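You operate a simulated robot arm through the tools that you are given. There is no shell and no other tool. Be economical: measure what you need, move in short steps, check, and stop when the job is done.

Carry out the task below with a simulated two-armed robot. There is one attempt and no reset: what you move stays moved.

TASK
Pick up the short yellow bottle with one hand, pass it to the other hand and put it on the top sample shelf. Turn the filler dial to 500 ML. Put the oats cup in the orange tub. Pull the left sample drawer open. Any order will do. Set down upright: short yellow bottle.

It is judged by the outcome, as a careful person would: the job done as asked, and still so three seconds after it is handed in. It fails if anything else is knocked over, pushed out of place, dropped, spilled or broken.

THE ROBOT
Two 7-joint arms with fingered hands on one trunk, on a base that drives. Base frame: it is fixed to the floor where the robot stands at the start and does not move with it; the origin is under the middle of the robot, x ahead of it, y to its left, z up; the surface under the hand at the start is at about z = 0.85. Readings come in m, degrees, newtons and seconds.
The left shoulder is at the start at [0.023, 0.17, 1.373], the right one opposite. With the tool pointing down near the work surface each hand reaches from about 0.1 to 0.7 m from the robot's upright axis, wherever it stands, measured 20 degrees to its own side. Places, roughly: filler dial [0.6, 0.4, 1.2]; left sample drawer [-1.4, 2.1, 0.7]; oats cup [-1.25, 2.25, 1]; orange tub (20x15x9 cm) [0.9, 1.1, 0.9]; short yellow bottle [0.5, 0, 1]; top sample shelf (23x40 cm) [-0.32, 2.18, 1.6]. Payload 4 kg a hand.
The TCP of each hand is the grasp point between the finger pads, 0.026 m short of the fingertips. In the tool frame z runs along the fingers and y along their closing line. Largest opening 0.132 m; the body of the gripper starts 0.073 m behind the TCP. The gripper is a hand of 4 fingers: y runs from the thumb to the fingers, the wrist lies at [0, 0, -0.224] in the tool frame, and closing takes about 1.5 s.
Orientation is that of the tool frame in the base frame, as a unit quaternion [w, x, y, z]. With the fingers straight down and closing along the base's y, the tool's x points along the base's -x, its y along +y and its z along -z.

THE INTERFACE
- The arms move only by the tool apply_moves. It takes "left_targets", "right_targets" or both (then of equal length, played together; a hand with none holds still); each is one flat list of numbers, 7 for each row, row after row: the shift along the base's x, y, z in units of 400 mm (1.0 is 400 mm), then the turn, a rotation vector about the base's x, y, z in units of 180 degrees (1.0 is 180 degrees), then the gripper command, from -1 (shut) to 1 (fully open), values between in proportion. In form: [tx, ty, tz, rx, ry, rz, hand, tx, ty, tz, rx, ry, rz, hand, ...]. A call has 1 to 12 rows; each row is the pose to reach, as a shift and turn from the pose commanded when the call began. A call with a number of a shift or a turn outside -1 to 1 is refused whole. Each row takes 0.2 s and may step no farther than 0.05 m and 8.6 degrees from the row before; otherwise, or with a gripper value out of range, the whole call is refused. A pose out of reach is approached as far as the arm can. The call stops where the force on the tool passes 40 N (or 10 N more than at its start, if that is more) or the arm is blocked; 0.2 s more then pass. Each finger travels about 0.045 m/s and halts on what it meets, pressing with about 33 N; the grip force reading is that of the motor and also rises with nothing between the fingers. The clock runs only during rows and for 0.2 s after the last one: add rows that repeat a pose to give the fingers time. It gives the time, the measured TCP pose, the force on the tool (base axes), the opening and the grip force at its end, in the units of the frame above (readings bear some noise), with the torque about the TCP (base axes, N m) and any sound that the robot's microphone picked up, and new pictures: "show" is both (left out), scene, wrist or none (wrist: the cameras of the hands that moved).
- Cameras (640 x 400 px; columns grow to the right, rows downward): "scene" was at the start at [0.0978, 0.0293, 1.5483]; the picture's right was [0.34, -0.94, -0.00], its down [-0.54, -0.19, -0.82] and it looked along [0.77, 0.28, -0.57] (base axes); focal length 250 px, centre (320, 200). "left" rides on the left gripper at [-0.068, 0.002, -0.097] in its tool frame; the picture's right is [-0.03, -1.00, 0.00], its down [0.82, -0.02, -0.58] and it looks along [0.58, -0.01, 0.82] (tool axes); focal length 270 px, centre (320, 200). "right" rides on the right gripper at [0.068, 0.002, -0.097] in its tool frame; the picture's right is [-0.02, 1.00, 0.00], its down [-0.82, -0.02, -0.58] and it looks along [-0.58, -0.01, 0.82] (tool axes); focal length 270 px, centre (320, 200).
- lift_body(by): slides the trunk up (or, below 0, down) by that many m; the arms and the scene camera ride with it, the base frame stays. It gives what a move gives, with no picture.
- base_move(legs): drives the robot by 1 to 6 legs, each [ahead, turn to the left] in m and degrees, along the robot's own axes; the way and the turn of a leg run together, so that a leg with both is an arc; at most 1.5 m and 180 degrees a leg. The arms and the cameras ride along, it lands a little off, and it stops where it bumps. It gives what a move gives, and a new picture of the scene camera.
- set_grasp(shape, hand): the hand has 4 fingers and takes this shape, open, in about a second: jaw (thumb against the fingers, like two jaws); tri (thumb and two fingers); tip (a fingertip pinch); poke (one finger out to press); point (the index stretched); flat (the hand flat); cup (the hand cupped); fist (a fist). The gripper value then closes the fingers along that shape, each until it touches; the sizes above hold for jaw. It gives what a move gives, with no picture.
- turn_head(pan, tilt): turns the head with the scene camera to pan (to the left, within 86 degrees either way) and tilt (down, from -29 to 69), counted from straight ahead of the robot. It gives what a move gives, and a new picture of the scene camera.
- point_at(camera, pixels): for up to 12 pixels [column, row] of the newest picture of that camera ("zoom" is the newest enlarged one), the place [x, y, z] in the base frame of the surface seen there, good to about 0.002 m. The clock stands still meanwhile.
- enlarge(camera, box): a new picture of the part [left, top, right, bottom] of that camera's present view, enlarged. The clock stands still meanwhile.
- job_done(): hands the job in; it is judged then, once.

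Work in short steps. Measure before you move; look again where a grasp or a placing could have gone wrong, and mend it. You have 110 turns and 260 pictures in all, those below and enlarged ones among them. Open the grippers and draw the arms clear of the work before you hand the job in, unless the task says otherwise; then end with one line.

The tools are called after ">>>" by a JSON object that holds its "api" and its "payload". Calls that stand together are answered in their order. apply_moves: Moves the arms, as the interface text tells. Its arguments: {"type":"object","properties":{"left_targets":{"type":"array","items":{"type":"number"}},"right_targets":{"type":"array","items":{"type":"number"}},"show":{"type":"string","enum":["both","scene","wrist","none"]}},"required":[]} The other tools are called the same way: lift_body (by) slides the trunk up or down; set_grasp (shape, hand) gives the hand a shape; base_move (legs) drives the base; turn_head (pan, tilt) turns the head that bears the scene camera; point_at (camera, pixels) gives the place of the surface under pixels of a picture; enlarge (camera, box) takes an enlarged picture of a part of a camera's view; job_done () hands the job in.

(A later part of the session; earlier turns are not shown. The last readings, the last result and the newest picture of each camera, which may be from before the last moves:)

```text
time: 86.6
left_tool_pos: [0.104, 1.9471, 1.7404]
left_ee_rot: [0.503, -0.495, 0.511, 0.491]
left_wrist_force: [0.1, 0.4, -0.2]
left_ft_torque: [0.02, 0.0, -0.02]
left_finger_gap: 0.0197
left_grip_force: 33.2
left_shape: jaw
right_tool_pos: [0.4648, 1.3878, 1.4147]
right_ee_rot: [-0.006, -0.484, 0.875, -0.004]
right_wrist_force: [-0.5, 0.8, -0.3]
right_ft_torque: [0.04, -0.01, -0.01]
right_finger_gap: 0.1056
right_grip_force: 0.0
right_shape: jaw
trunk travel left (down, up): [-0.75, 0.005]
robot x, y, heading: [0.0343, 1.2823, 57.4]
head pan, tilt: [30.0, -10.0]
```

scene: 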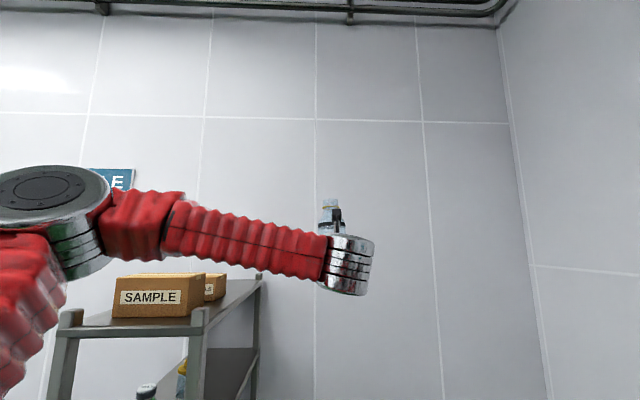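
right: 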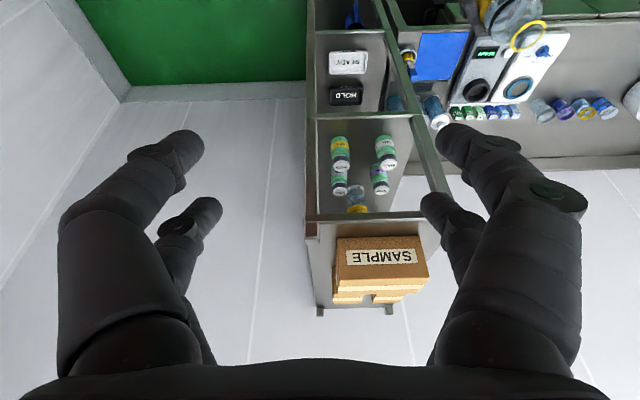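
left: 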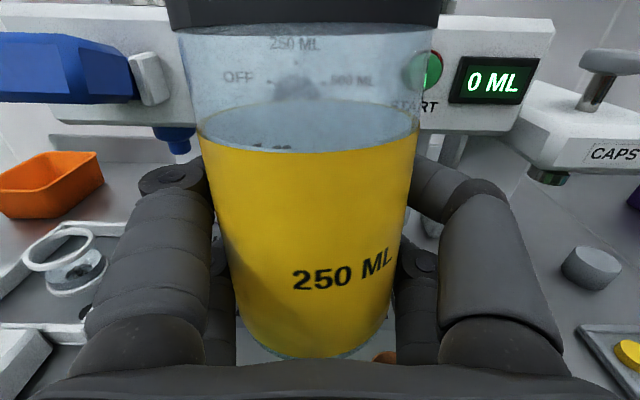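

The forearm is level at z≈1.75 and the elbow is above shelf height. I'll tuck the right arm lower, pull the left hand in a little and raise it 5 cm before manoeuvring in the corner.

>>> {"api": "apply_moves", "payload": {"right_targets": [-0.0425, 0.0055, -0.1, 0, 0, 0, 0.6, -0.085, 0.011, -0.2, 0, 0, 0, 0.6, -0.1275, 0.0165, -0.3, 0, 0, 0, 0.6, -0.17, 0.022, -0.4, 0, 0, 0, 0.6, -0.2125, 0.0275, -0.5, 0, 0, 0, 0.6, -0.255, 0.033, -0.6, 0, 0, 0, 0.6, -0.2975, 0.0385, -0.7, 0, 0, 0, 0.6, -0.34, 0.044, -0.8, 0, 0, 0, 0.6, -0.3825, 0.0495, -0.9, 0, 0, 0, 0.6, -0.425, 0.055, -1.0, 0, 0, 0, 0.6], "left_targets": [-0.0135, -0.021, 0.0125, 0, 0, 0, -1, -0.027, -0.042, 0.025, 0, 0, 0, -1, -0.0405, -0.063, 0.0375, 0, 0, 0, -1, -0.054, -0.084, 0.05, 0, 0, 0, -1, -0.0675, -0.105, 0.0625, 0, 0, 0, -1, -0.081, -0.126, 0.075, 0, 0, 0, -1, -0.0945, -0.147, 0.0875, 0, 0, 0, -1, -0.108, -0.168, 0.1, 0, 0, 0, -1, -0.1215, -0.189, 0.1125, 0, 0, 0, -1, -0.135, -0.21, 0.125, 0, 0, 0, -1], "show": "none"}}

>>> {"api": "base_move", "payload": {"legs": [[0.55, 0], [0, -25]]}}

```text
time: 88.8
left_tool_pos: [0.0492, 1.8627, 1.7897]
left_ee_rot: [0.504, -0.494, 0.511, 0.49]
left_wrist_force: [-0.4, 0.5, -0.6]
left_ft_torque: [0.01, -0.01, 0.0]
left_finger_gap: 0.0194
left_grip_force: 33.0
left_shape: jaw
right_tool_pos: [0.2941, 1.4084, 1.0126]
right_ee_rot: [-0.004, -0.484, 0.875, -0.005]
right_wrist_force: [0.4, 0.6, 0.3]
right_ft_torque: [0.02, 0.0, 0.01]
right_finger_gap: 0.1056
right_grip_force: 0.1
right_shape: jaw
trunk travel left (down, up): [-0.75, 0.005]
robot x, y, heading: [0.0356, 1.2812, 57.0]
head pan, tilt: [30.0, -10.0]
```

```text
time: 93.5
left_tool_pos: [0.5933, 2.2751, 1.7895]
left_ee_rot: [0.599, -0.371, 0.606, 0.369]
left_wrist_force: [0.2, 0.5, -0.3]
left_ft_torque: [0.04, -0.03, -0.02]
left_finger_gap: 0.0192
left_grip_force: 32.9
left_shape: jaw
right_tool_pos: [0.6264, 1.7603, 1.0131]
right_ee_rot: [-0.006, -0.285, 0.959, -0.003]
right_wrist_force: [-0.2, 0.0, 0.8]
right_ft_torque: [0.01, 0.0, 0.02]
right_finger_gap: 0.1052
right_grip_force: 0.0
right_shape: jaw
trunk travel left (down, up): [-0.75, 0.005]
robot x, y, heading: [0.3291, 1.7695, 32.1]
head pan, tilt: [30.0, -10.0]
```

scene: 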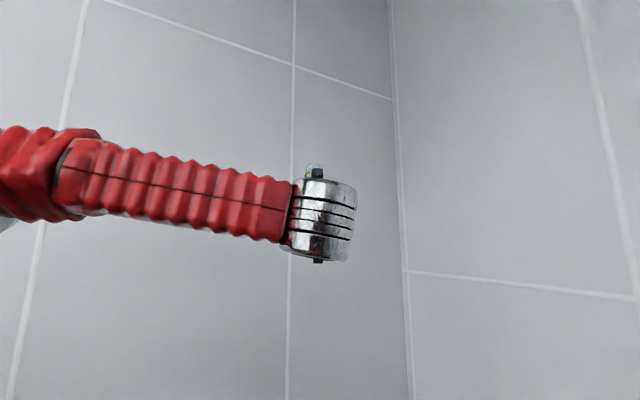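

The path worked: the robot is at (0.33, 1.77) heading 32°. I'll continue forward, then turn left to about 140°.

>>> {"api": "base_move", "payload": {"legs": [[0.26, 0], [0, 108]]}}

>>> {"api": "turn_head", "payload": {"pan": 25, "tilt": 20}}

```text
time: 98.7
left_tool_pos: [0.1586, 2.3233, 1.7893]
left_ee_rot: [-0.268, 0.656, -0.273, -0.65]
left_wrist_force: [-0.4, -0.4, -0.7]
left_ft_torque: [0.02, -0.01, -0.05]
left_finger_gap: 0.0187
left_grip_force: 32.9
left_shape: jaw
right_tool_pos: [0.6555, 2.1899, 1.0151]
right_ee_rot: [0.0, 0.791, -0.612, 0.007]
right_wrist_force: [0.1, -0.7, 0.5]
right_ft_torque: [0.0, -0.04, -0.03]
right_finger_gap: 0.1056
right_grip_force: 0.1
right_shape: jaw
trunk travel left (down, up): [-0.75, 0.005]
robot x, y, heading: [0.5994, 1.9214, 104.0]
head pan, tilt: [30.0, -10.0]
stopped in leg 2: the robot was blocked; the commanded pose is now the measured one
```

scene: 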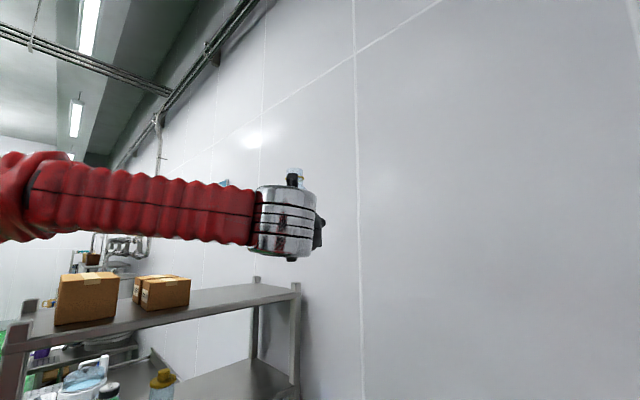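

```text
time: 99.7
left_tool_pos: [0.1623, 2.3244, 1.7899]
left_ee_rot: [-0.27, 0.655, -0.276, -0.65]
left_wrist_force: [0.4, -0.3, 0.9]
left_ft_torque: [0.0, 0.0, 0.03]
left_finger_gap: 0.0186
left_grip_force: 32.7
left_shape: jaw
right_tool_pos: [0.659, 2.191, 1.0127]
right_ee_rot: [0.002, 0.791, -0.612, 0.007]
right_wrist_force: [1.3, 0.1, -0.5]
right_ft_torque: [0.0, 0.03, 0.04]
right_finger_gap: 0.1056
right_grip_force: 0.0
right_shape: jaw
trunk travel left (down, up): [-0.75, 0.005]
robot x, y, heading: [0.6011, 1.9232, 104.1]
head pan, tilt: [25.0, 20.0]
```

scene: 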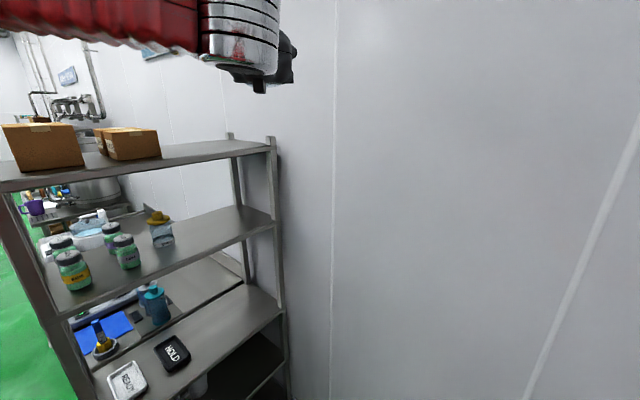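

The right elbow met the side wall. From here I'll arc forward-left away from the wall, then turn and advance toward the shelf's free rear area.

>>> {"api": "base_move", "payload": {"legs": [[0.1, 10], [0, 16]]}}

```text
time: 101.8
left_tool_pos: [-0.0021, 2.1859, 1.7915]
left_ee_rot: [-0.118, 0.701, -0.124, -0.692]
left_wrist_force: [0.5, -0.9, 0.9]
left_ft_torque: [0.0, 0.01, -0.01]
left_finger_gap: 0.0188
left_grip_force: 33.1
left_shape: jaw
right_tool_pos: [0.5042, 2.2817, 1.0144]
right_ee_rot: [0.0, 0.907, -0.421, 0.007]
right_wrist_force: [-1.0, -0.1, -0.8]
right_ft_torque: [0.04, 0.0, 0.0]
right_finger_gap: 0.1054
right_grip_force: 0.1
right_shape: jaw
trunk travel left (down, up): [-0.75, 0.005]
robot x, y, heading: [0.5845, 2.0243, 129.5]
head pan, tilt: [25.0, 20.0]
```

scene: 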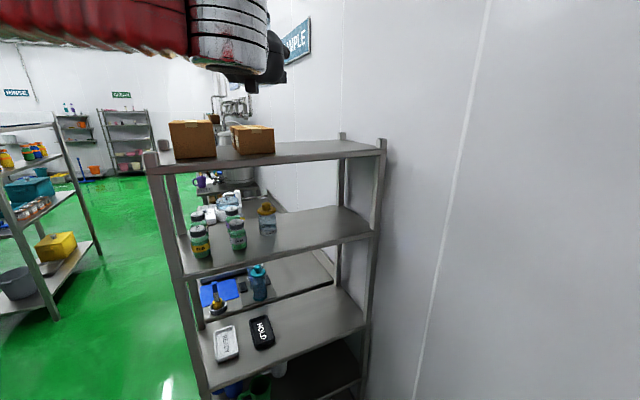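

The view is clear: the shelf's rear half is free. I'll drive forward 0.2 m and measure the box backs.

>>> {"api": "base_move", "payload": {"legs": [[0.2, 0]]}}

>>> {"api": "enlarge", "payload": {"camera": "scene", "box": [100, 20, 420, 220]}}

```text
time: 103.5
left_tool_pos: [-0.1323, 2.3395, 1.7899]
left_ee_rot: [-0.117, 0.701, -0.122, -0.693]
left_wrist_force: [0.6, 0.6, -0.3]
left_ft_torque: [-0.02, 0.02, 0.01]
left_finger_gap: 0.0188
left_grip_force: 33.2
left_shape: jaw
right_tool_pos: [0.3729, 2.4354, 1.0145]
right_ee_rot: [0.001, 0.908, -0.419, 0.007]
right_wrist_force: [-0.6, -0.3, 0.3]
right_ft_torque: [0.0, -0.02, 0.03]
right_finger_gap: 0.1055
right_grip_force: 0.0
right_shape: jaw
trunk travel left (down, up): [-0.75, 0.005]
robot x, y, heading: [0.4558, 2.1732, 130.0]
head pan, tilt: [25.0, 20.0]
```

scene: 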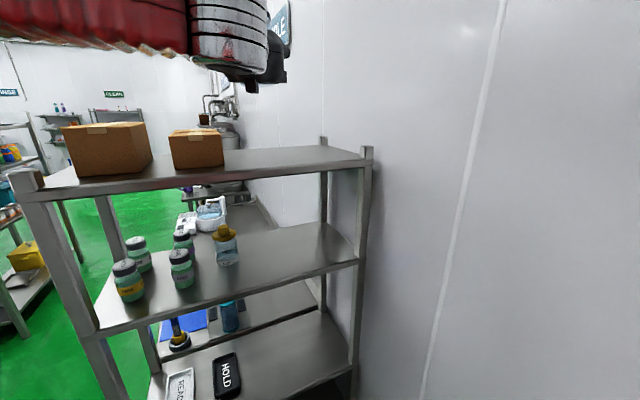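

```text
2.00 times, centred on (260, 120) of scene
```

zoom: 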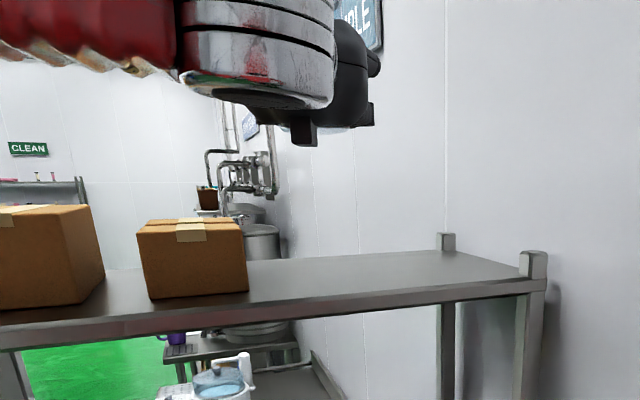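

>>> {"api": "point_at", "payload": {"camera": "zoom", "pixels": [[248, 288], [152, 298], [244, 230], [150, 225], [105, 275], [300, 285], [400, 270], [515, 275], [440, 255], [300, 262], [310, 135], [360, 115]]}}

>>> {"api": "apply_moves", "payload": {"left_targets": [0, 0, 0, 0, 0, 0, -1], "show": "wrist"}}

```text
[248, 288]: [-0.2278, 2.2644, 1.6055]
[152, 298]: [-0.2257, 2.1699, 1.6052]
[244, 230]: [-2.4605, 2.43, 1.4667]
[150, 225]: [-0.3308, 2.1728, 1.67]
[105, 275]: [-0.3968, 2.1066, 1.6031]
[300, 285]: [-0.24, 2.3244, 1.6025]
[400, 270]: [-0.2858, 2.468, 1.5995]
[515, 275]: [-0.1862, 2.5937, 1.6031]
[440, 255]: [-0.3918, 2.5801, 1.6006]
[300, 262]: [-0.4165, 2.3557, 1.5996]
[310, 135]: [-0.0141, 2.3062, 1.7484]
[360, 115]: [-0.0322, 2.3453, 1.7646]
```

```text
time: 103.8
left_tool_pos: [-0.1297, 2.3364, 1.7923]
left_ee_rot: [-0.118, 0.7, -0.122, -0.694]
left_wrist_force: [-0.9, 0.5, -0.8]
left_ft_torque: [-0.02, 0.02, -0.02]
left_finger_gap: 0.0187
left_grip_force: 33.1
left_shape: jaw
right_tool_pos: [0.3749, 2.4337, 1.0164]
right_ee_rot: [0.0, 0.907, -0.42, 0.007]
right_wrist_force: [0.3, -0.8, 0.5]
right_ft_torque: [0.02, 0.01, -0.03]
right_finger_gap: 0.1055
right_grip_force: 0.1
right_shape: jaw
trunk travel left (down, up): [-0.75, 0.005]
robot x, y, heading: [0.4573, 2.1773, 130.0]
head pan, tilt: [25.0, 20.0]
```

left: 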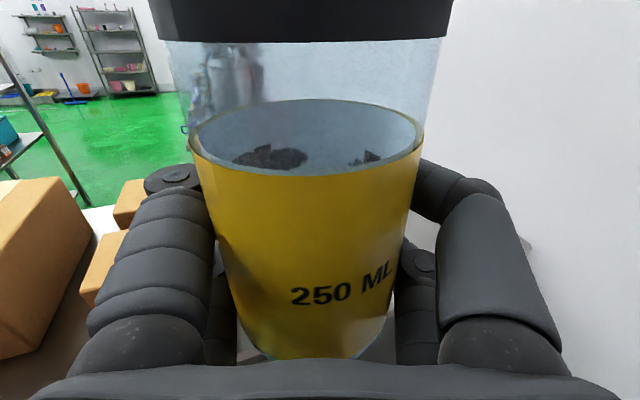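

The box backs end at y≈2.265, so the free area is y 2.27–2.58. I'll check the bottle's tilt with 3D points on its front face.

>>> {"api": "point_at", "payload": {"camera": "left", "pixels": [[312, 185], [312, 230], [312, 270], [312, 320], [312, 350], [230, 230], [395, 230], [312, 30]]}}

```text
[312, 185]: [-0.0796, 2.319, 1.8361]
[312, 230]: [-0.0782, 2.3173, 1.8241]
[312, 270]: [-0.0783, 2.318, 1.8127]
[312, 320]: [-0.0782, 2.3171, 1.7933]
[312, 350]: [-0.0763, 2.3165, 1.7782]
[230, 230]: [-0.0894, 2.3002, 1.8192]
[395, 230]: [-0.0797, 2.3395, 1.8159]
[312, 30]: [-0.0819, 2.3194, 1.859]
```

The bottle leans about 3.5° forward in the hand, and its base is about 22 mm below the TCP. I'll move over the free spot with the hand direction at about 185°, keeping above box height.

>>> {"api": "apply_moves", "payload": {"left_targets": [-0.09, 0.0035, 0, 0, 0, 0.028, -1, -0.18, 0.007, 0, 0, 0, 0.056, -1, -0.27, 0.0105, -0.03, 0, 0, 0.083, -1, -0.36, 0.014, -0.07, 0, 0, 0.111, -1, -0.45, 0.0175, -0.12, 0, 0, 0.139, -1, -0.45, 0.0175, -0.12, 0, 0, 0.139, -1]}}

```text
time: 105.2
left_tool_pos: [-0.3125, 2.3426, 1.744]
left_ee_rot: [0.036, 0.71, 0.033, -0.703]
left_wrist_force: [0.2, 0.2, 0.2]
left_ft_torque: [-0.03, 0.01, 0.0]
left_finger_gap: 0.0182
left_grip_force: 33.3
left_shape: jaw
right_tool_pos: [0.3751, 2.4327, 1.016]
right_ee_rot: [0.0, 0.908, -0.419, 0.007]
right_wrist_force: [0.9, 0.6, -0.6]
right_ft_torque: [-0.02, -0.01, 0.0]
right_finger_gap: 0.1056
right_grip_force: 0.0
right_shape: jaw
trunk travel left (down, up): [-0.75, 0.005]
robot x, y, heading: [0.4558, 2.1791, 130.1]
head pan, tilt: [25.0, 20.0]
```

scene: 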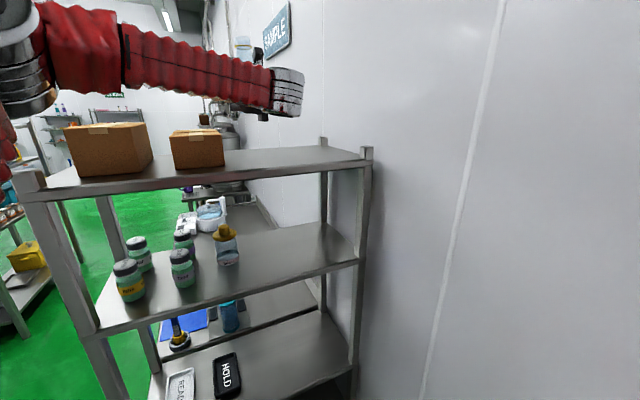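
left: 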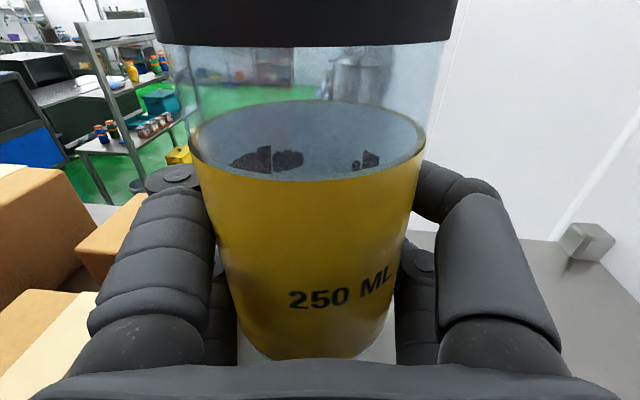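

There's clearance to the boxes on the left. I'll shift +1 cm in y, correct the pitch by about 3.5° and lower to z≈1.65.

>>> {"api": "apply_moves", "payload": {"left_targets": [0, 0.025, -0.05, 0, 0.01, 0, -1, 0, 0.025, -0.1, 0, 0.0194, 0, -1, 0, 0.025, -0.15, 0, 0.0194, 0, -1, 0, 0.025, -0.2, 0, 0.0194, 0, -1, 0, 0.025, -0.235, 0, 0.0194, 0, -1, 0, 0.025, -0.235, 0, 0.0194, 0, -1]}}

>>> {"api": "enlarge", "payload": {"camera": "scene", "box": [160, 60, 320, 180]}}

>>> {"api": "point_at", "payload": {"camera": "left", "pixels": [[312, 195], [312, 270], [312, 320], [312, 350], [312, 360], [395, 372], [235, 372], [100, 290]]}}

```text
time: 106.7
left_tool_pos: [-0.3133, 2.3564, 1.6497]
left_ee_rot: [-0.035, -0.689, -0.034, 0.723]
left_wrist_force: [-0.3, -0.4, -0.5]
left_ft_torque: [-0.02, -0.01, 0.01]
left_finger_gap: 0.0153
left_grip_force: 33.2
left_shape: jaw
right_tool_pos: [0.3749, 2.4347, 1.0157]
right_ee_rot: [0.001, 0.908, -0.419, 0.007]
right_wrist_force: [0.3, 0.3, -0.7]
right_ft_torque: [-0.01, 0.03, 0.02]
right_finger_gap: 0.1054
right_grip_force: 0.1
right_shape: jaw
trunk travel left (down, up): [-0.75, 0.005]
robot x, y, heading: [0.4551, 2.1799, 129.8]
head pan, tilt: [25.0, 20.0]
```

scene: 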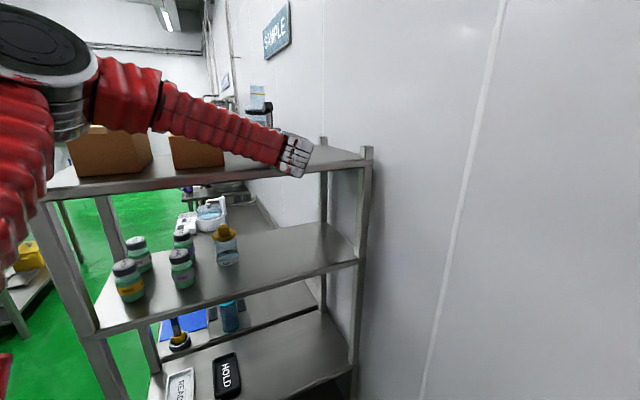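
left: 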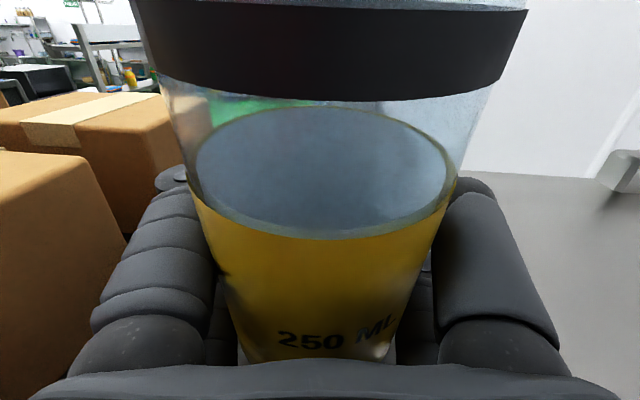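

```text
3.33 times, centred on (240, 120) of scene
```

zoom: 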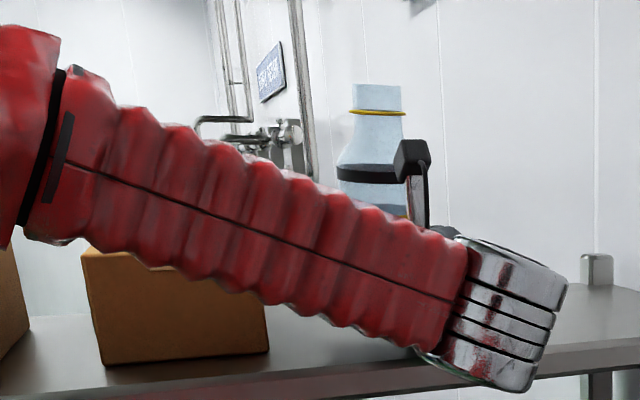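

```text
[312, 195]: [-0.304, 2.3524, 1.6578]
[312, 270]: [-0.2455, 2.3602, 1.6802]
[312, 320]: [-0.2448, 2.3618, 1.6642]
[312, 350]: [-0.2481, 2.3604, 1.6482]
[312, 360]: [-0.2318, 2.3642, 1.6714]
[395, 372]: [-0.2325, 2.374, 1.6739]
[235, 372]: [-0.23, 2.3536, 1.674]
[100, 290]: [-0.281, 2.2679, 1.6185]
```

The bottle has slid toward the palm and changed tilt slightly. I'll measure its neck and band in the zoom to get its height and lean.

>>> {"api": "point_at", "payload": {"camera": "zoom", "pixels": [[352, 110], [378, 113], [403, 112], [340, 172], [368, 178], [395, 178], [378, 90], [370, 160], [378, 100], [375, 130]]}}

>>> {"api": "enlarge", "payload": {"camera": "scene", "box": [225, 75, 275, 125]}}

```text
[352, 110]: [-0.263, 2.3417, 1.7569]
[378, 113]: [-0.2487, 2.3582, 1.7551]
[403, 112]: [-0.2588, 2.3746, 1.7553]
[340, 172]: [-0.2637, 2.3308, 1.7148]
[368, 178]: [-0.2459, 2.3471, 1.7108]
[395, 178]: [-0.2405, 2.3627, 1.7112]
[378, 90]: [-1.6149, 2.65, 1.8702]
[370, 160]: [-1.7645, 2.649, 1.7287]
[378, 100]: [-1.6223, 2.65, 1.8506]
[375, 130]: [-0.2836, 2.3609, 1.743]
```

```text
8.00 times, centred on (250, 100) of scene
```

zoom: 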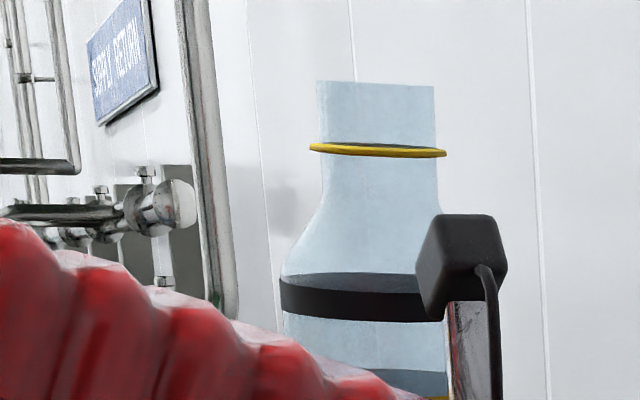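

The bottle's base is at about z 1.612, and it leans about 5° toward the palm. I'll pitch the hand −5° about y and lower until it touches the shelf.

>>> {"api": "apply_moves", "payload": {"left_targets": [0, 0, 0.01, 0, -0.014, 0, -1, 0, 0, 0.01, 0, -0.028, 0, -1, 0, 0, 0.01, 0, -0.028, 0, -1], "show": "scene"}}

>>> {"api": "enlarge", "payload": {"camera": "scene", "box": [225, 75, 275, 125]}}

>>> {"api": "point_at", "payload": {"camera": "zoom", "pixels": [[315, 148], [380, 155], [440, 153], [285, 290], [350, 312], [400, 315]]}}

```text
time: 107.5
left_tool_pos: [-0.313, 2.3565, 1.6522]
left_ee_rot: [0.036, 0.72, 0.032, -0.692]
left_wrist_force: [0.9, 0.2, 0.1]
left_ft_torque: [0.0, 0.01, -0.02]
left_finger_gap: 0.0152
left_grip_force: 32.7
left_shape: jaw
right_tool_pos: [0.3746, 2.4367, 1.0148]
right_ee_rot: [0.001, 0.907, -0.42, 0.007]
right_wrist_force: [-0.1, 0.0, 0.1]
right_ft_torque: [0.02, 0.04, 0.01]
right_finger_gap: 0.1057
right_grip_force: 0.0
right_shape: jaw
trunk travel left (down, up): [-0.75, 0.005]
robot x, y, heading: [0.4536, 2.1791, 130.4]
head pan, tilt: [25.0, 20.0]
```

scene: 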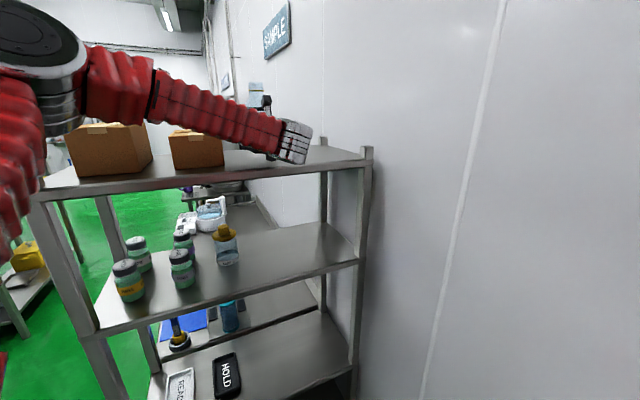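

```text
8.00 times, centred on (250, 100) of scene
```

zoom: 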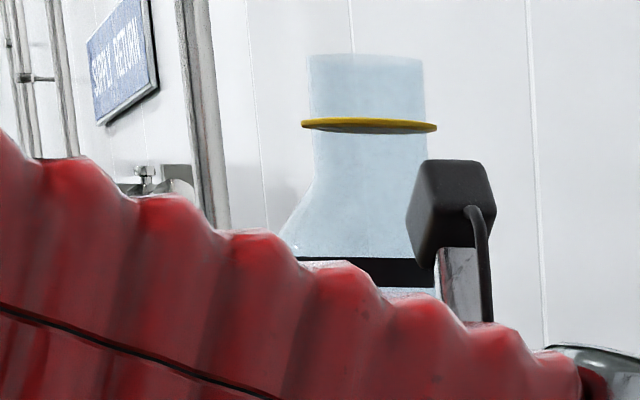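

```text
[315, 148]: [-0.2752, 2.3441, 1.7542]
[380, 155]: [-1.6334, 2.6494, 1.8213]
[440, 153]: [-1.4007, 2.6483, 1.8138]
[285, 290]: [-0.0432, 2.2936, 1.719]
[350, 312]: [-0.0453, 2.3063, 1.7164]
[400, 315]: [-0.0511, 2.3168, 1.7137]
```

>>> {"api": "point_at", "payload": {"camera": "zoom", "pixels": [[306, 124], [368, 130], [434, 128], [320, 262], [370, 270], [410, 270], [300, 250]]}}

>>> {"api": "apply_moves", "payload": {"left_targets": [0, 0, 0, 0, 0, 0, -1], "show": "wrist"}}

```text
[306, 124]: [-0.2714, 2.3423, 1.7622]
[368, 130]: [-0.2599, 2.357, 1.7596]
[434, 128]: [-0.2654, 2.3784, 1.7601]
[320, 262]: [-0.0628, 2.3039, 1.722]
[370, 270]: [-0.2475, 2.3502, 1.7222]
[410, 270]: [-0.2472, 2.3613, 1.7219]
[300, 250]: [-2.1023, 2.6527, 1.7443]
```

```text
time: 107.8
left_tool_pos: [-0.3117, 2.3556, 1.6531]
left_ee_rot: [0.036, 0.72, 0.032, -0.693]
left_wrist_force: [0.2, -0.3, -0.7]
left_ft_torque: [-0.02, 0.0, 0.01]
left_finger_gap: 0.0151
left_grip_force: 32.7
left_shape: jaw
right_tool_pos: [0.3735, 2.4352, 1.0151]
right_ee_rot: [0.0, 0.908, -0.42, 0.007]
right_wrist_force: [0.1, 1.2, -0.9]
right_ft_torque: [0.01, -0.01, 0.02]
right_finger_gap: 0.1056
right_grip_force: 0.0
right_shape: jaw
trunk travel left (down, up): [-0.75, 0.005]
robot x, y, heading: [0.4556, 2.1814, 130.3]
head pan, tilt: [25.0, 20.0]
```

left: 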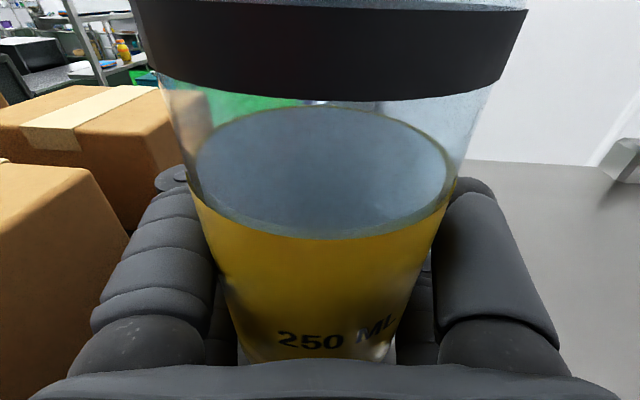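

The ring and band centres now align, so the bottle is upright, with its base at about 1.617. I'll lower it gently onto the shelf.

>>> {"api": "apply_moves", "payload": {"left_targets": [0, 0, -0.012, 0, 0, 0, -1, 0, 0, -0.024, 0, 0, 0, -1, 0, 0, -0.034, 0, 0, 0, -1, 0, 0, -0.042, 0, 0, 0, -1], "show": "none"}}

```text
time: 108.8
left_tool_pos: [-0.3136, 2.356, 1.6362]
left_ee_rot: [0.037, 0.72, 0.033, -0.692]
left_wrist_force: [0.0, -0.6, 0.2]
left_ft_torque: [0.03, 0.02, -0.01]
left_finger_gap: 0.0151
left_grip_force: 33.7
left_shape: jaw
right_tool_pos: [0.3744, 2.434, 1.0156]
right_ee_rot: [0.001, 0.908, -0.42, 0.007]
right_wrist_force: [-0.5, 0.0, 0.6]
right_ft_torque: [0.01, 0.0, -0.02]
right_finger_gap: 0.1054
right_grip_force: 0.1
right_shape: jaw
trunk travel left (down, up): [-0.75, 0.005]
robot x, y, heading: [0.4585, 2.1761, 130.1]
head pan, tilt: [25.0, 20.0]
```

No contact yet, so I'll go down in 2 mm steps.

>>> {"api": "apply_moves", "payload": {"left_targets": [0, 0, -0.005, 0, 0, 0, -1, 0, 0, -0.01, 0, 0, 0, -1, 0, 0, -0.01, 0, 0, 0, -1], "show": "none"}}

```text
time: 109.7
left_tool_pos: [-0.3119, 2.3549, 1.6312]
left_ee_rot: [0.037, 0.719, 0.033, -0.693]
left_wrist_force: [0.2, -0.7, 2.7]
left_ft_torque: [0.02, -0.03, 0.0]
left_finger_gap: 0.0153
left_grip_force: 32.6
left_shape: jaw
right_tool_pos: [0.3743, 2.4343, 1.0163]
right_ee_rot: [0.001, 0.908, -0.42, 0.007]
right_wrist_force: [-0.4, 0.9, 0.0]
right_ft_torque: [-0.02, 0.03, 0.0]
right_finger_gap: 0.1054
right_grip_force: 0.1
right_shape: jaw
trunk travel left (down, up): [-0.75, 0.005]
robot x, y, heading: [0.4558, 2.1793, 130.0]
head pan, tilt: [25.0, 20.0]
```

There's a light contact of 2.7 N. I'll open the fingers slowly.

>>> {"api": "apply_moves", "payload": {"left_targets": [0, 0, -0.002, 0, 0, 0, -0.7, 0, 0, -0.002, 0, 0, 0, -0.6, 0, 0, -0.002, 0, 0, 0, -0.5, 0, 0, -0.002, 0, 0, 0, -0.35, 0, 0, -0.002, 0, 0, 0, -0.2, 0, 0, -0.002, 0, 0, 0, -0.05, 0, 0, -0.002, 0, 0, 0, 0.1, 0, 0, -0.002, 0, 0, 0, 0.1]}}

>>> {"api": "enlarge", "payload": {"camera": "scene", "box": [200, 75, 320, 165]}}

```text
time: 111.5
left_tool_pos: [-0.3114, 2.357, 1.6305]
left_ee_rot: [0.036, 0.719, 0.032, -0.693]
left_wrist_force: [-0.3, -0.4, -0.1]
left_ft_torque: [-0.01, 0.0, 0.02]
left_finger_gap: 0.0719
left_grip_force: 0.1
left_shape: jaw
right_tool_pos: [0.3753, 2.434, 1.015]
right_ee_rot: [0.0, 0.908, -0.419, 0.007]
right_wrist_force: [-1.0, 0.4, 0.3]
right_ft_torque: [-0.01, -0.04, -0.01]
right_finger_gap: 0.1057
right_grip_force: 0.0
right_shape: jaw
trunk travel left (down, up): [-0.75, 0.005]
robot x, y, heading: [0.4555, 2.1818, 130.0]
head pan, tilt: [25.0, 20.0]
```

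scene: 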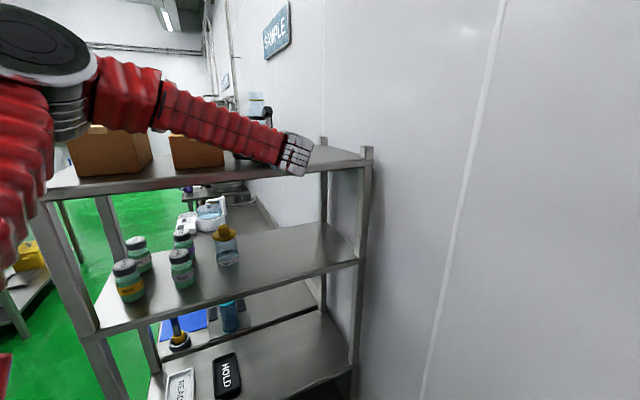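
left: 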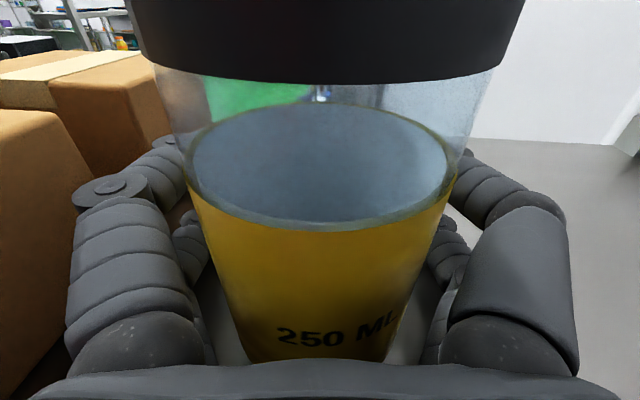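

```text
4.44 times, centred on (260, 120) of scene
```

zoom: 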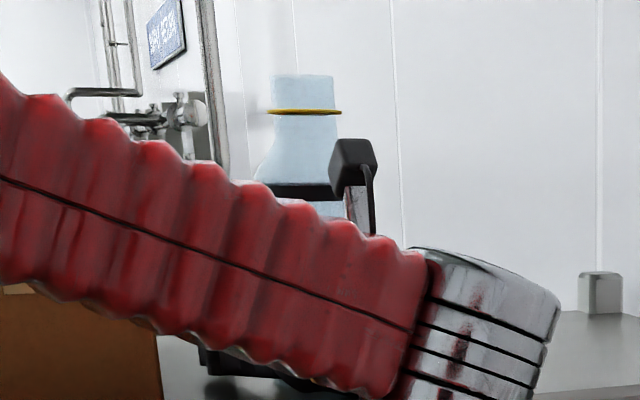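

The bottle stands upright and released. I'll open slightly more and retreat straight back along the hand direction.

>>> {"api": "apply_moves", "payload": {"left_targets": [0, 0, 0, 0, 0, 0, 0.35, 0, 0, 0, 0, 0, 0, 0.35, 0.03, 0.003, 0, 0, 0, 0, 0.35, 0.08, 0.008, 0, 0, 0, 0, 0.35, 0.14, 0.013, 0, 0, 0, 0, 0.35, 0.2, 0.018, 0, 0, 0, 0, 0.35, 0.27, 0.025, 0, 0, 0, 0, 0.35, 0.34, 0.032, 0, 0, 0, 0, 0.35]}}

```text
time: 113.2
left_tool_pos: [-0.1744, 2.3685, 1.6323]
left_ee_rot: [0.037, 0.719, 0.032, -0.693]
left_wrist_force: [-0.3, 0.3, 0.3]
left_ft_torque: [0.0, 0.01, -0.02]
left_finger_gap: 0.0885
left_grip_force: 0.1
left_shape: jaw
right_tool_pos: [0.3739, 2.4348, 1.0142]
right_ee_rot: [0.0, 0.908, -0.42, 0.007]
right_wrist_force: [0.2, -0.2, -1.0]
right_ft_torque: [0.02, 0.0, 0.01]
right_finger_gap: 0.1054
right_grip_force: 0.0
right_shape: jaw
trunk travel left (down, up): [-0.75, 0.005]
robot x, y, heading: [0.452, 2.1801, 130.0]
head pan, tilt: [25.0, 20.0]
```

scene: 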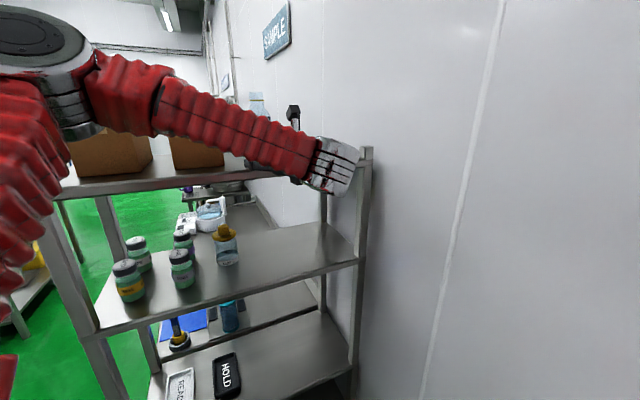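
left: 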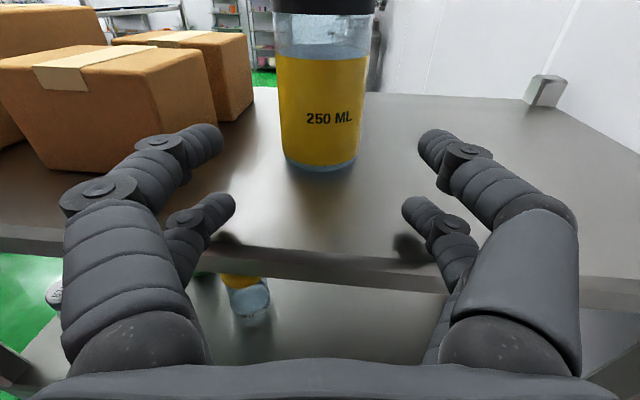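

The bottle stands upright on the top shelf, clear of the boxes. I'll raise the left hand and back the base away.

>>> {"api": "apply_moves", "payload": {"left_targets": [0.03, 0, 0.1, 0, 0, 0, 0.35, 0.06, 0, 0.2, 0, 0, 0, 0.35, 0.1, 0, 0.3, 0, 0, 0, 0.35], "show": "none"}}

>>> {"api": "base_move", "payload": {"legs": [[-0.2, 0]]}}

>>> {"api": "enlarge", "payload": {"camera": "scene", "box": [160, 60, 400, 210]}}

```text
time: 114.0
left_tool_pos: [-0.1348, 2.3708, 1.7531]
left_ee_rot: [0.037, 0.72, 0.032, -0.693]
left_wrist_force: [-0.1, 1.3, 0.7]
left_ft_torque: [0.0, -0.03, 0.01]
left_finger_gap: 0.0885
left_grip_force: 0.1
left_shape: jaw
right_tool_pos: [0.3737, 2.435, 1.0146]
right_ee_rot: [0.001, 0.908, -0.419, 0.008]
right_wrist_force: [0.7, 0.6, 0.0]
right_ft_torque: [-0.01, -0.01, 0.01]
right_finger_gap: 0.1054
right_grip_force: 0.0
right_shape: jaw
trunk travel left (down, up): [-0.75, 0.005]
robot x, y, heading: [0.4538, 2.1776, 130.2]
head pan, tilt: [25.0, 20.0]
```

```text
time: 115.7
left_tool_pos: [-0.0055, 2.2163, 1.7521]
left_ee_rot: [0.036, 0.719, 0.032, -0.693]
left_wrist_force: [0.6, -0.1, -0.2]
left_ft_torque: [0.02, -0.02, 0.0]
left_finger_gap: 0.089
left_grip_force: 0.0
left_shape: jaw
right_tool_pos: [0.5036, 2.2806, 1.0149]
right_ee_rot: [0.0, 0.908, -0.42, 0.006]
right_wrist_force: [-0.4, -0.2, -0.9]
right_ft_torque: [0.06, 0.0, 0.0]
right_finger_gap: 0.1057
right_grip_force: 0.2
right_shape: jaw
trunk travel left (down, up): [-0.75, 0.005]
robot x, y, heading: [0.5869, 2.0294, 130.1]
head pan, tilt: [25.0, 20.0]
```

scene: 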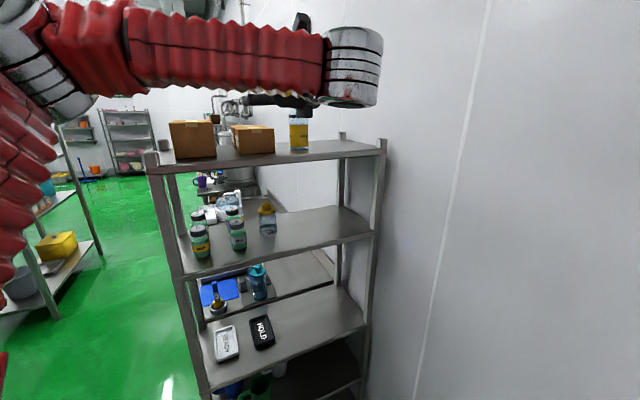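

```text
2.67 times, centred on (280, 135) of scene
```

zoom: 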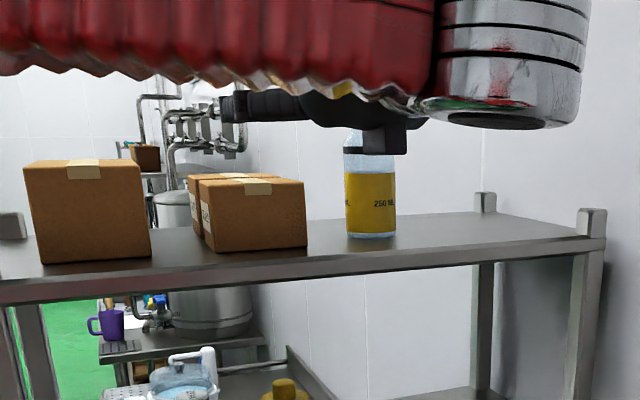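

The bottle is confirmed upright on the shelf. I'll return the left hand to a tool-down neutral pose near the body.

>>> {"api": "apply_moves", "payload": {"left_targets": [0.029, -0.023, -0.03, 0, -0.0455, 0, 0.35, 0.057, -0.047, -0.08, 0, -0.0909, 0, 0.35, 0.086, -0.07, -0.14, 0, -0.1364, 0, 0.35, 0.115, -0.093, -0.2, 0, -0.1818, 0, 0.35, 0.143, -0.117, -0.27, 0, -0.2273, 0, 0.35, 0.172, -0.14, -0.34, 0, -0.2727, 0, 0.35, 0.2, -0.163, -0.41, 0, -0.3182, 0, 0.35, 0.229, -0.187, -0.48, 0, -0.3636, 0, 0.35, 0.258, -0.21, -0.55, 0, -0.4091, 0, 0.35, 0.287, -0.233, -0.62, 0, -0.4545, 0, 0.35, 0.315, -0.257, -0.69, 0, -0.5, 0, 0.35, 0.344, -0.28, -0.75, 0, -0.5, 0, 0.35], "show": "scene"}}

```text
time: 118.3
left_tool_pos: [0.1326, 2.104, 1.4544]
left_ee_rot: [0.048, 0.999, -0.003, 0.018]
left_wrist_force: [0.1, -0.2, 0.3]
left_ft_torque: [0.0, 0.0, 0.02]
left_finger_gap: 0.0887
left_grip_force: 0.0
left_shape: jaw
right_tool_pos: [0.5046, 2.2816, 1.016]
right_ee_rot: [0.0, 0.908, -0.42, 0.008]
right_wrist_force: [-0.5, -0.7, -0.4]
right_ft_torque: [0.0, 0.02, 0.01]
right_finger_gap: 0.1058
right_grip_force: 0.0
right_shape: jaw
trunk travel left (down, up): [-0.75, 0.005]
robot x, y, heading: [0.5852, 2.0243, 129.9]
head pan, tilt: [25.0, 20.0]
```

scene: 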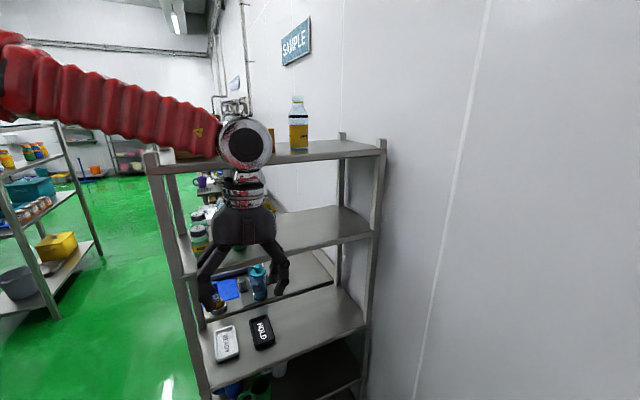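

I'll straighten the left hand, then turn left toward the exit gap and drive out between the rack and the table.

>>> {"api": "apply_moves", "payload": {"left_targets": [0, 0, 0, 0.0056, -0.0004, -0.0458, 0.35, 0, 0, 0, 0.0112, -0.0009, -0.0917, 0.35, 0, 0, 0, 0.0168, -0.0013, -0.1375, 0.35, 0, 0, 0, 0.0223, -0.0017, -0.1833, 0.35, 0, 0, 0, 0.0279, -0.0022, -0.2292, 0.35, 0, 0, 0, 0.0335, -0.0026, -0.275, 0.35], "show": "none"}}

>>> {"api": "base_move", "payload": {"legs": [[0, 95], [0.9, 0]]}}

```text
time: 119.7
left_tool_pos: [0.1328, 2.1044, 1.4521]
left_ee_rot: [-0.001, 0.906, -0.423, 0.002]
left_wrist_force: [-0.4, 0.0, 0.4]
left_ft_torque: [0.04, 0.0, 0.01]
left_finger_gap: 0.0887
left_grip_force: 0.1
left_shape: jaw
right_tool_pos: [0.5027, 2.2805, 1.0154]
right_ee_rot: [0.0, 0.907, -0.421, 0.007]
right_wrist_force: [-0.7, 0.9, 0.6]
right_ft_torque: [0.01, -0.01, 0.01]
right_finger_gap: 0.1059
right_grip_force: 0.1
right_shape: jaw
trunk travel left (down, up): [-0.75, 0.005]
robot x, y, heading: [0.5845, 2.028, 129.8]
head pan, tilt: [25.0, 20.0]
```

```text
time: 123.1
left_tool_pos: [0.3324, 1.643, 1.4524]
left_ee_rot: [-0.001, 0.99, 0.142, 0.001]
left_wrist_force: [0.5, 0.0, -0.4]
left_ft_torque: [0.05, 0.01, -0.02]
left_finger_gap: 0.0889
left_grip_force: 0.1
left_shape: jaw
right_tool_pos: [0.3192, 2.055, 1.016]
right_ee_rot: [-0.005, 0.99, 0.144, 0.006]
right_wrist_force: [-0.2, 0.4, 0.1]
right_ft_torque: [0.02, 0.04, -0.04]
right_finger_gap: 0.1054
right_grip_force: 0.2
right_shape: jaw
trunk travel left (down, up): [-0.75, 0.005]
robot x, y, heading: [0.5739, 2.0791, -163.8]
head pan, tilt: [25.0, 20.0]
stopped in leg 1: the robot was blocked; the commanded pose is now the measured one
```

scene: 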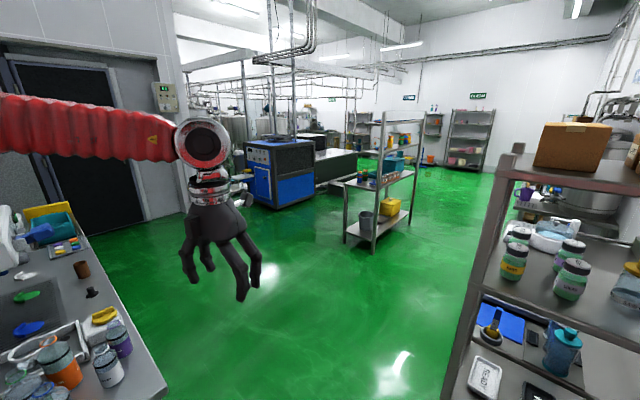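

I'm at heading 196° with the way out visible. I'll move forward a little away from the wall, finish the turn and drive out.

>>> {"api": "base_move", "payload": {"legs": [[0.12, 5], [0, 28], [0.9, 0]]}}

```text
time: 127.9
left_tool_pos: [0.304, 1.3309, 1.4623]
left_ee_rot: [0.002, 0.912, 0.409, -0.017]
left_wrist_force: [0.9, 1.5, 0.7]
left_ft_torque: [-0.16, 0.15, 0.01]
left_finger_gap: 0.0892
left_grip_force: 0.0
left_shape: jaw
right_tool_pos: [0.0856, 1.6678, 1.0231]
right_ee_rot: [0.003, 0.908, 0.42, 0.005]
right_wrist_force: [-1.4, 4.0, -1.2]
right_ft_torque: [-0.43, -0.16, 0.0]
right_finger_gap: 0.1056
right_grip_force: 0.1
right_shape: jaw
trunk travel left (down, up): [-0.75, 0.005]
robot x, y, heading: [0.2396, 1.7988, -129.3]
head pan, tilt: [25.0, 20.0]
stopped in leg 3: the robot was blocked; the commanded pose is now the measured one
```

scene: 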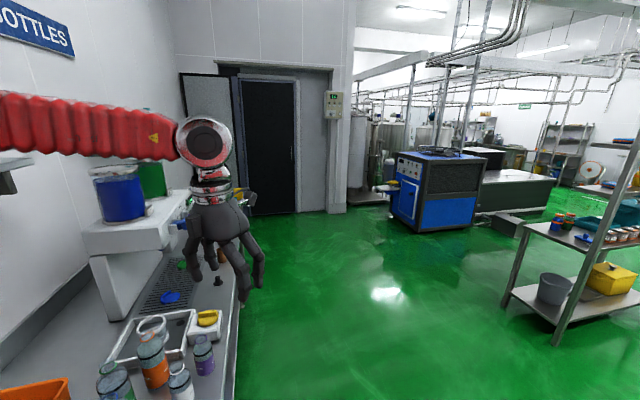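

The right elbow is against the rack side. I'll back off slightly and extend the right hand forward so the elbow tucks in.

>>> {"api": "base_move", "payload": {"legs": [[-0.07, 0]]}}

>>> {"api": "apply_moves", "payload": {"right_targets": [-0.08, -0.06, 0.04, 0, 0, 0, 0.6, -0.16, -0.12, 0.08, 0, 0, 0, 0.6, -0.24, -0.18, 0.12, 0, 0, 0, 0.6, -0.32, -0.24, 0.16, 0, 0, 0, 0.6, -0.4, -0.3, 0.2, 0, 0, 0, 0.6, -0.48, -0.36, 0.24, 0, 0, 0, 0.6, -0.56, -0.42, 0.28, 0, 0, 0, 0.6, -0.64, -0.48, 0.32, 0, 0, 0, 0.6, -0.72, -0.54, 0.35, 0, 0, 0, 0.6, -0.8, -0.595, 0.375, 0, 0, 0, 0.6], "show": "none"}}

>>> {"api": "turn_head", "payload": {"pan": -75, "tilt": 20}}

```text
time: 128.6
left_tool_pos: [0.2865, 1.3175, 1.4565]
left_ee_rot: [0.002, 0.913, 0.409, -0.009]
left_wrist_force: [0.9, -0.2, 0.0]
left_ft_torque: [-0.04, 0.11, 0.05]
left_finger_gap: 0.0891
left_grip_force: 0.1
left_shape: jaw
right_tool_pos: [0.0758, 1.6621, 1.0161]
right_ee_rot: [-0.001, 0.909, 0.417, 0.016]
right_wrist_force: [0.9, 0.4, -0.1]
right_ft_torque: [-0.09, 0.07, 0.01]
right_finger_gap: 0.1056
right_grip_force: 0.0
right_shape: jaw
trunk travel left (down, up): [-0.75, 0.005]
robot x, y, heading: [0.2378, 1.8038, -129.7]
head pan, tilt: [25.0, 20.0]
stopped in leg 1: the robot was blocked; the commanded pose is now the measured one
```

scene: 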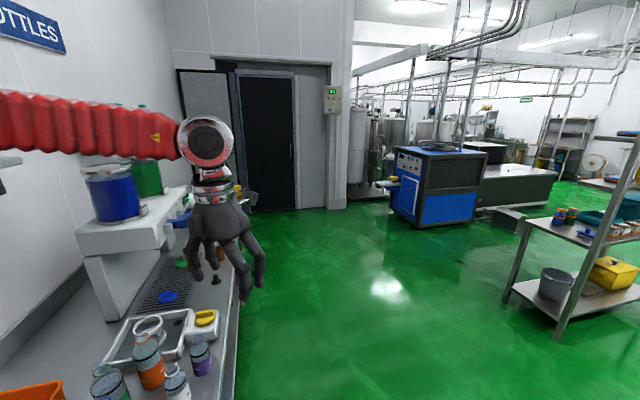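

```text
time: 130.8
left_tool_pos: [0.2719, 1.3092, 1.4533]
left_ee_rot: [0.001, 0.913, 0.408, -0.002]
left_wrist_force: [0.5, 0.1, -0.7]
left_ft_torque: [0.01, -0.02, -0.01]
left_finger_gap: 0.089
left_grip_force: 0.0
left_shape: jaw
right_tool_pos: [-0.2554, 1.4227, 1.1639]
right_ee_rot: [-0.004, 0.91, 0.414, 0.02]
right_wrist_force: [-0.9, -0.3, -0.1]
right_ft_torque: [0.03, -0.02, 0.05]
right_finger_gap: 0.1055
right_grip_force: 0.1
right_shape: jaw
trunk travel left (down, up): [-0.75, 0.005]
robot x, y, heading: [0.2421, 1.8064, -129.4]
head pan, tilt: [25.0, 20.0]
```

```text
time: 132.6
left_tool_pos: [0.2719, 1.3105, 1.455]
left_ee_rot: [0.002, 0.913, 0.409, -0.001]
left_wrist_force: [0.3, 0.9, -0.4]
left_ft_torque: [-0.02, -0.01, 0.01]
left_finger_gap: 0.0891
left_grip_force: 0.1
left_shape: jaw
right_tool_pos: [-0.2557, 1.4226, 1.1646]
right_ee_rot: [-0.002, 0.91, 0.414, 0.021]
right_wrist_force: [-0.7, 0.2, -0.8]
right_ft_torque: [0.04, 0.02, -0.01]
right_finger_gap: 0.1058
right_grip_force: 0.1
right_shape: jaw
trunk travel left (down, up): [-0.75, 0.005]
robot x, y, heading: [0.2389, 1.806, -129.2]
head pan, tilt: [-75.0, 20.0]
```

scene: 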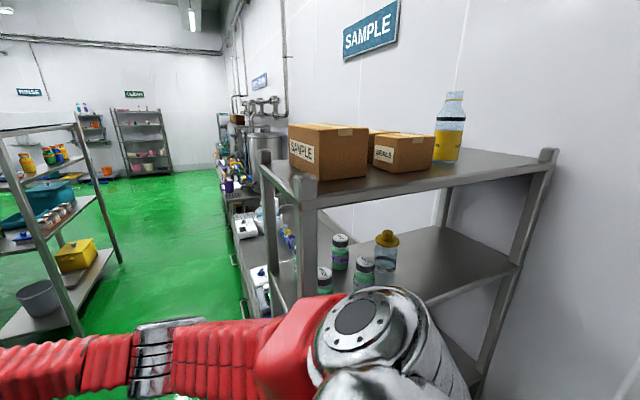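

The rack and bottle look undisturbed and the right arm is now slim. I'll check the post position and drive out.

>>> {"api": "point_at", "payload": {"camera": "scene", "pixels": [[305, 190], [548, 160], [450, 165], [451, 95]]}}

>>> {"api": "base_move", "payload": {"legs": [[0.85, 0]]}}

```text
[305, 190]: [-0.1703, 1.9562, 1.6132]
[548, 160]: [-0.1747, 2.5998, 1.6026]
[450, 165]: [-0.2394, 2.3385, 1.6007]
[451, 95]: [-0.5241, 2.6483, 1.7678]
```

```text
time: 137.2
left_tool_pos: [-0.2763, 0.6555, 1.4551]
left_ee_rot: [0.001, 0.914, 0.406, -0.001]
left_wrist_force: [-0.7, -0.4, 0.3]
left_ft_torque: [-0.01, -0.01, 0.04]
left_finger_gap: 0.089
left_grip_force: 0.0
left_shape: jaw
right_tool_pos: [-0.8025, 0.7711, 1.1645]
right_ee_rot: [-0.002, 0.911, 0.411, 0.02]
right_wrist_force: [0.2, 0.3, -0.4]
right_ft_torque: [0.0, 0.02, 0.02]
right_finger_gap: 0.1056
right_grip_force: 0.2
right_shape: jaw
trunk travel left (down, up): [-0.75, 0.005]
robot x, y, heading: [-0.3058, 1.1501, -130.1]
head pan, tilt: [-75.0, 20.0]
```

scene: 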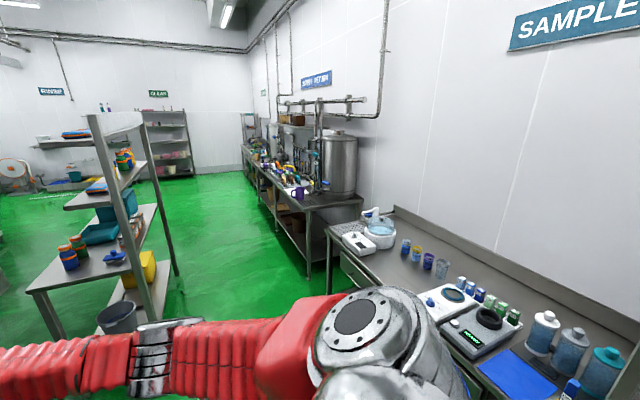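

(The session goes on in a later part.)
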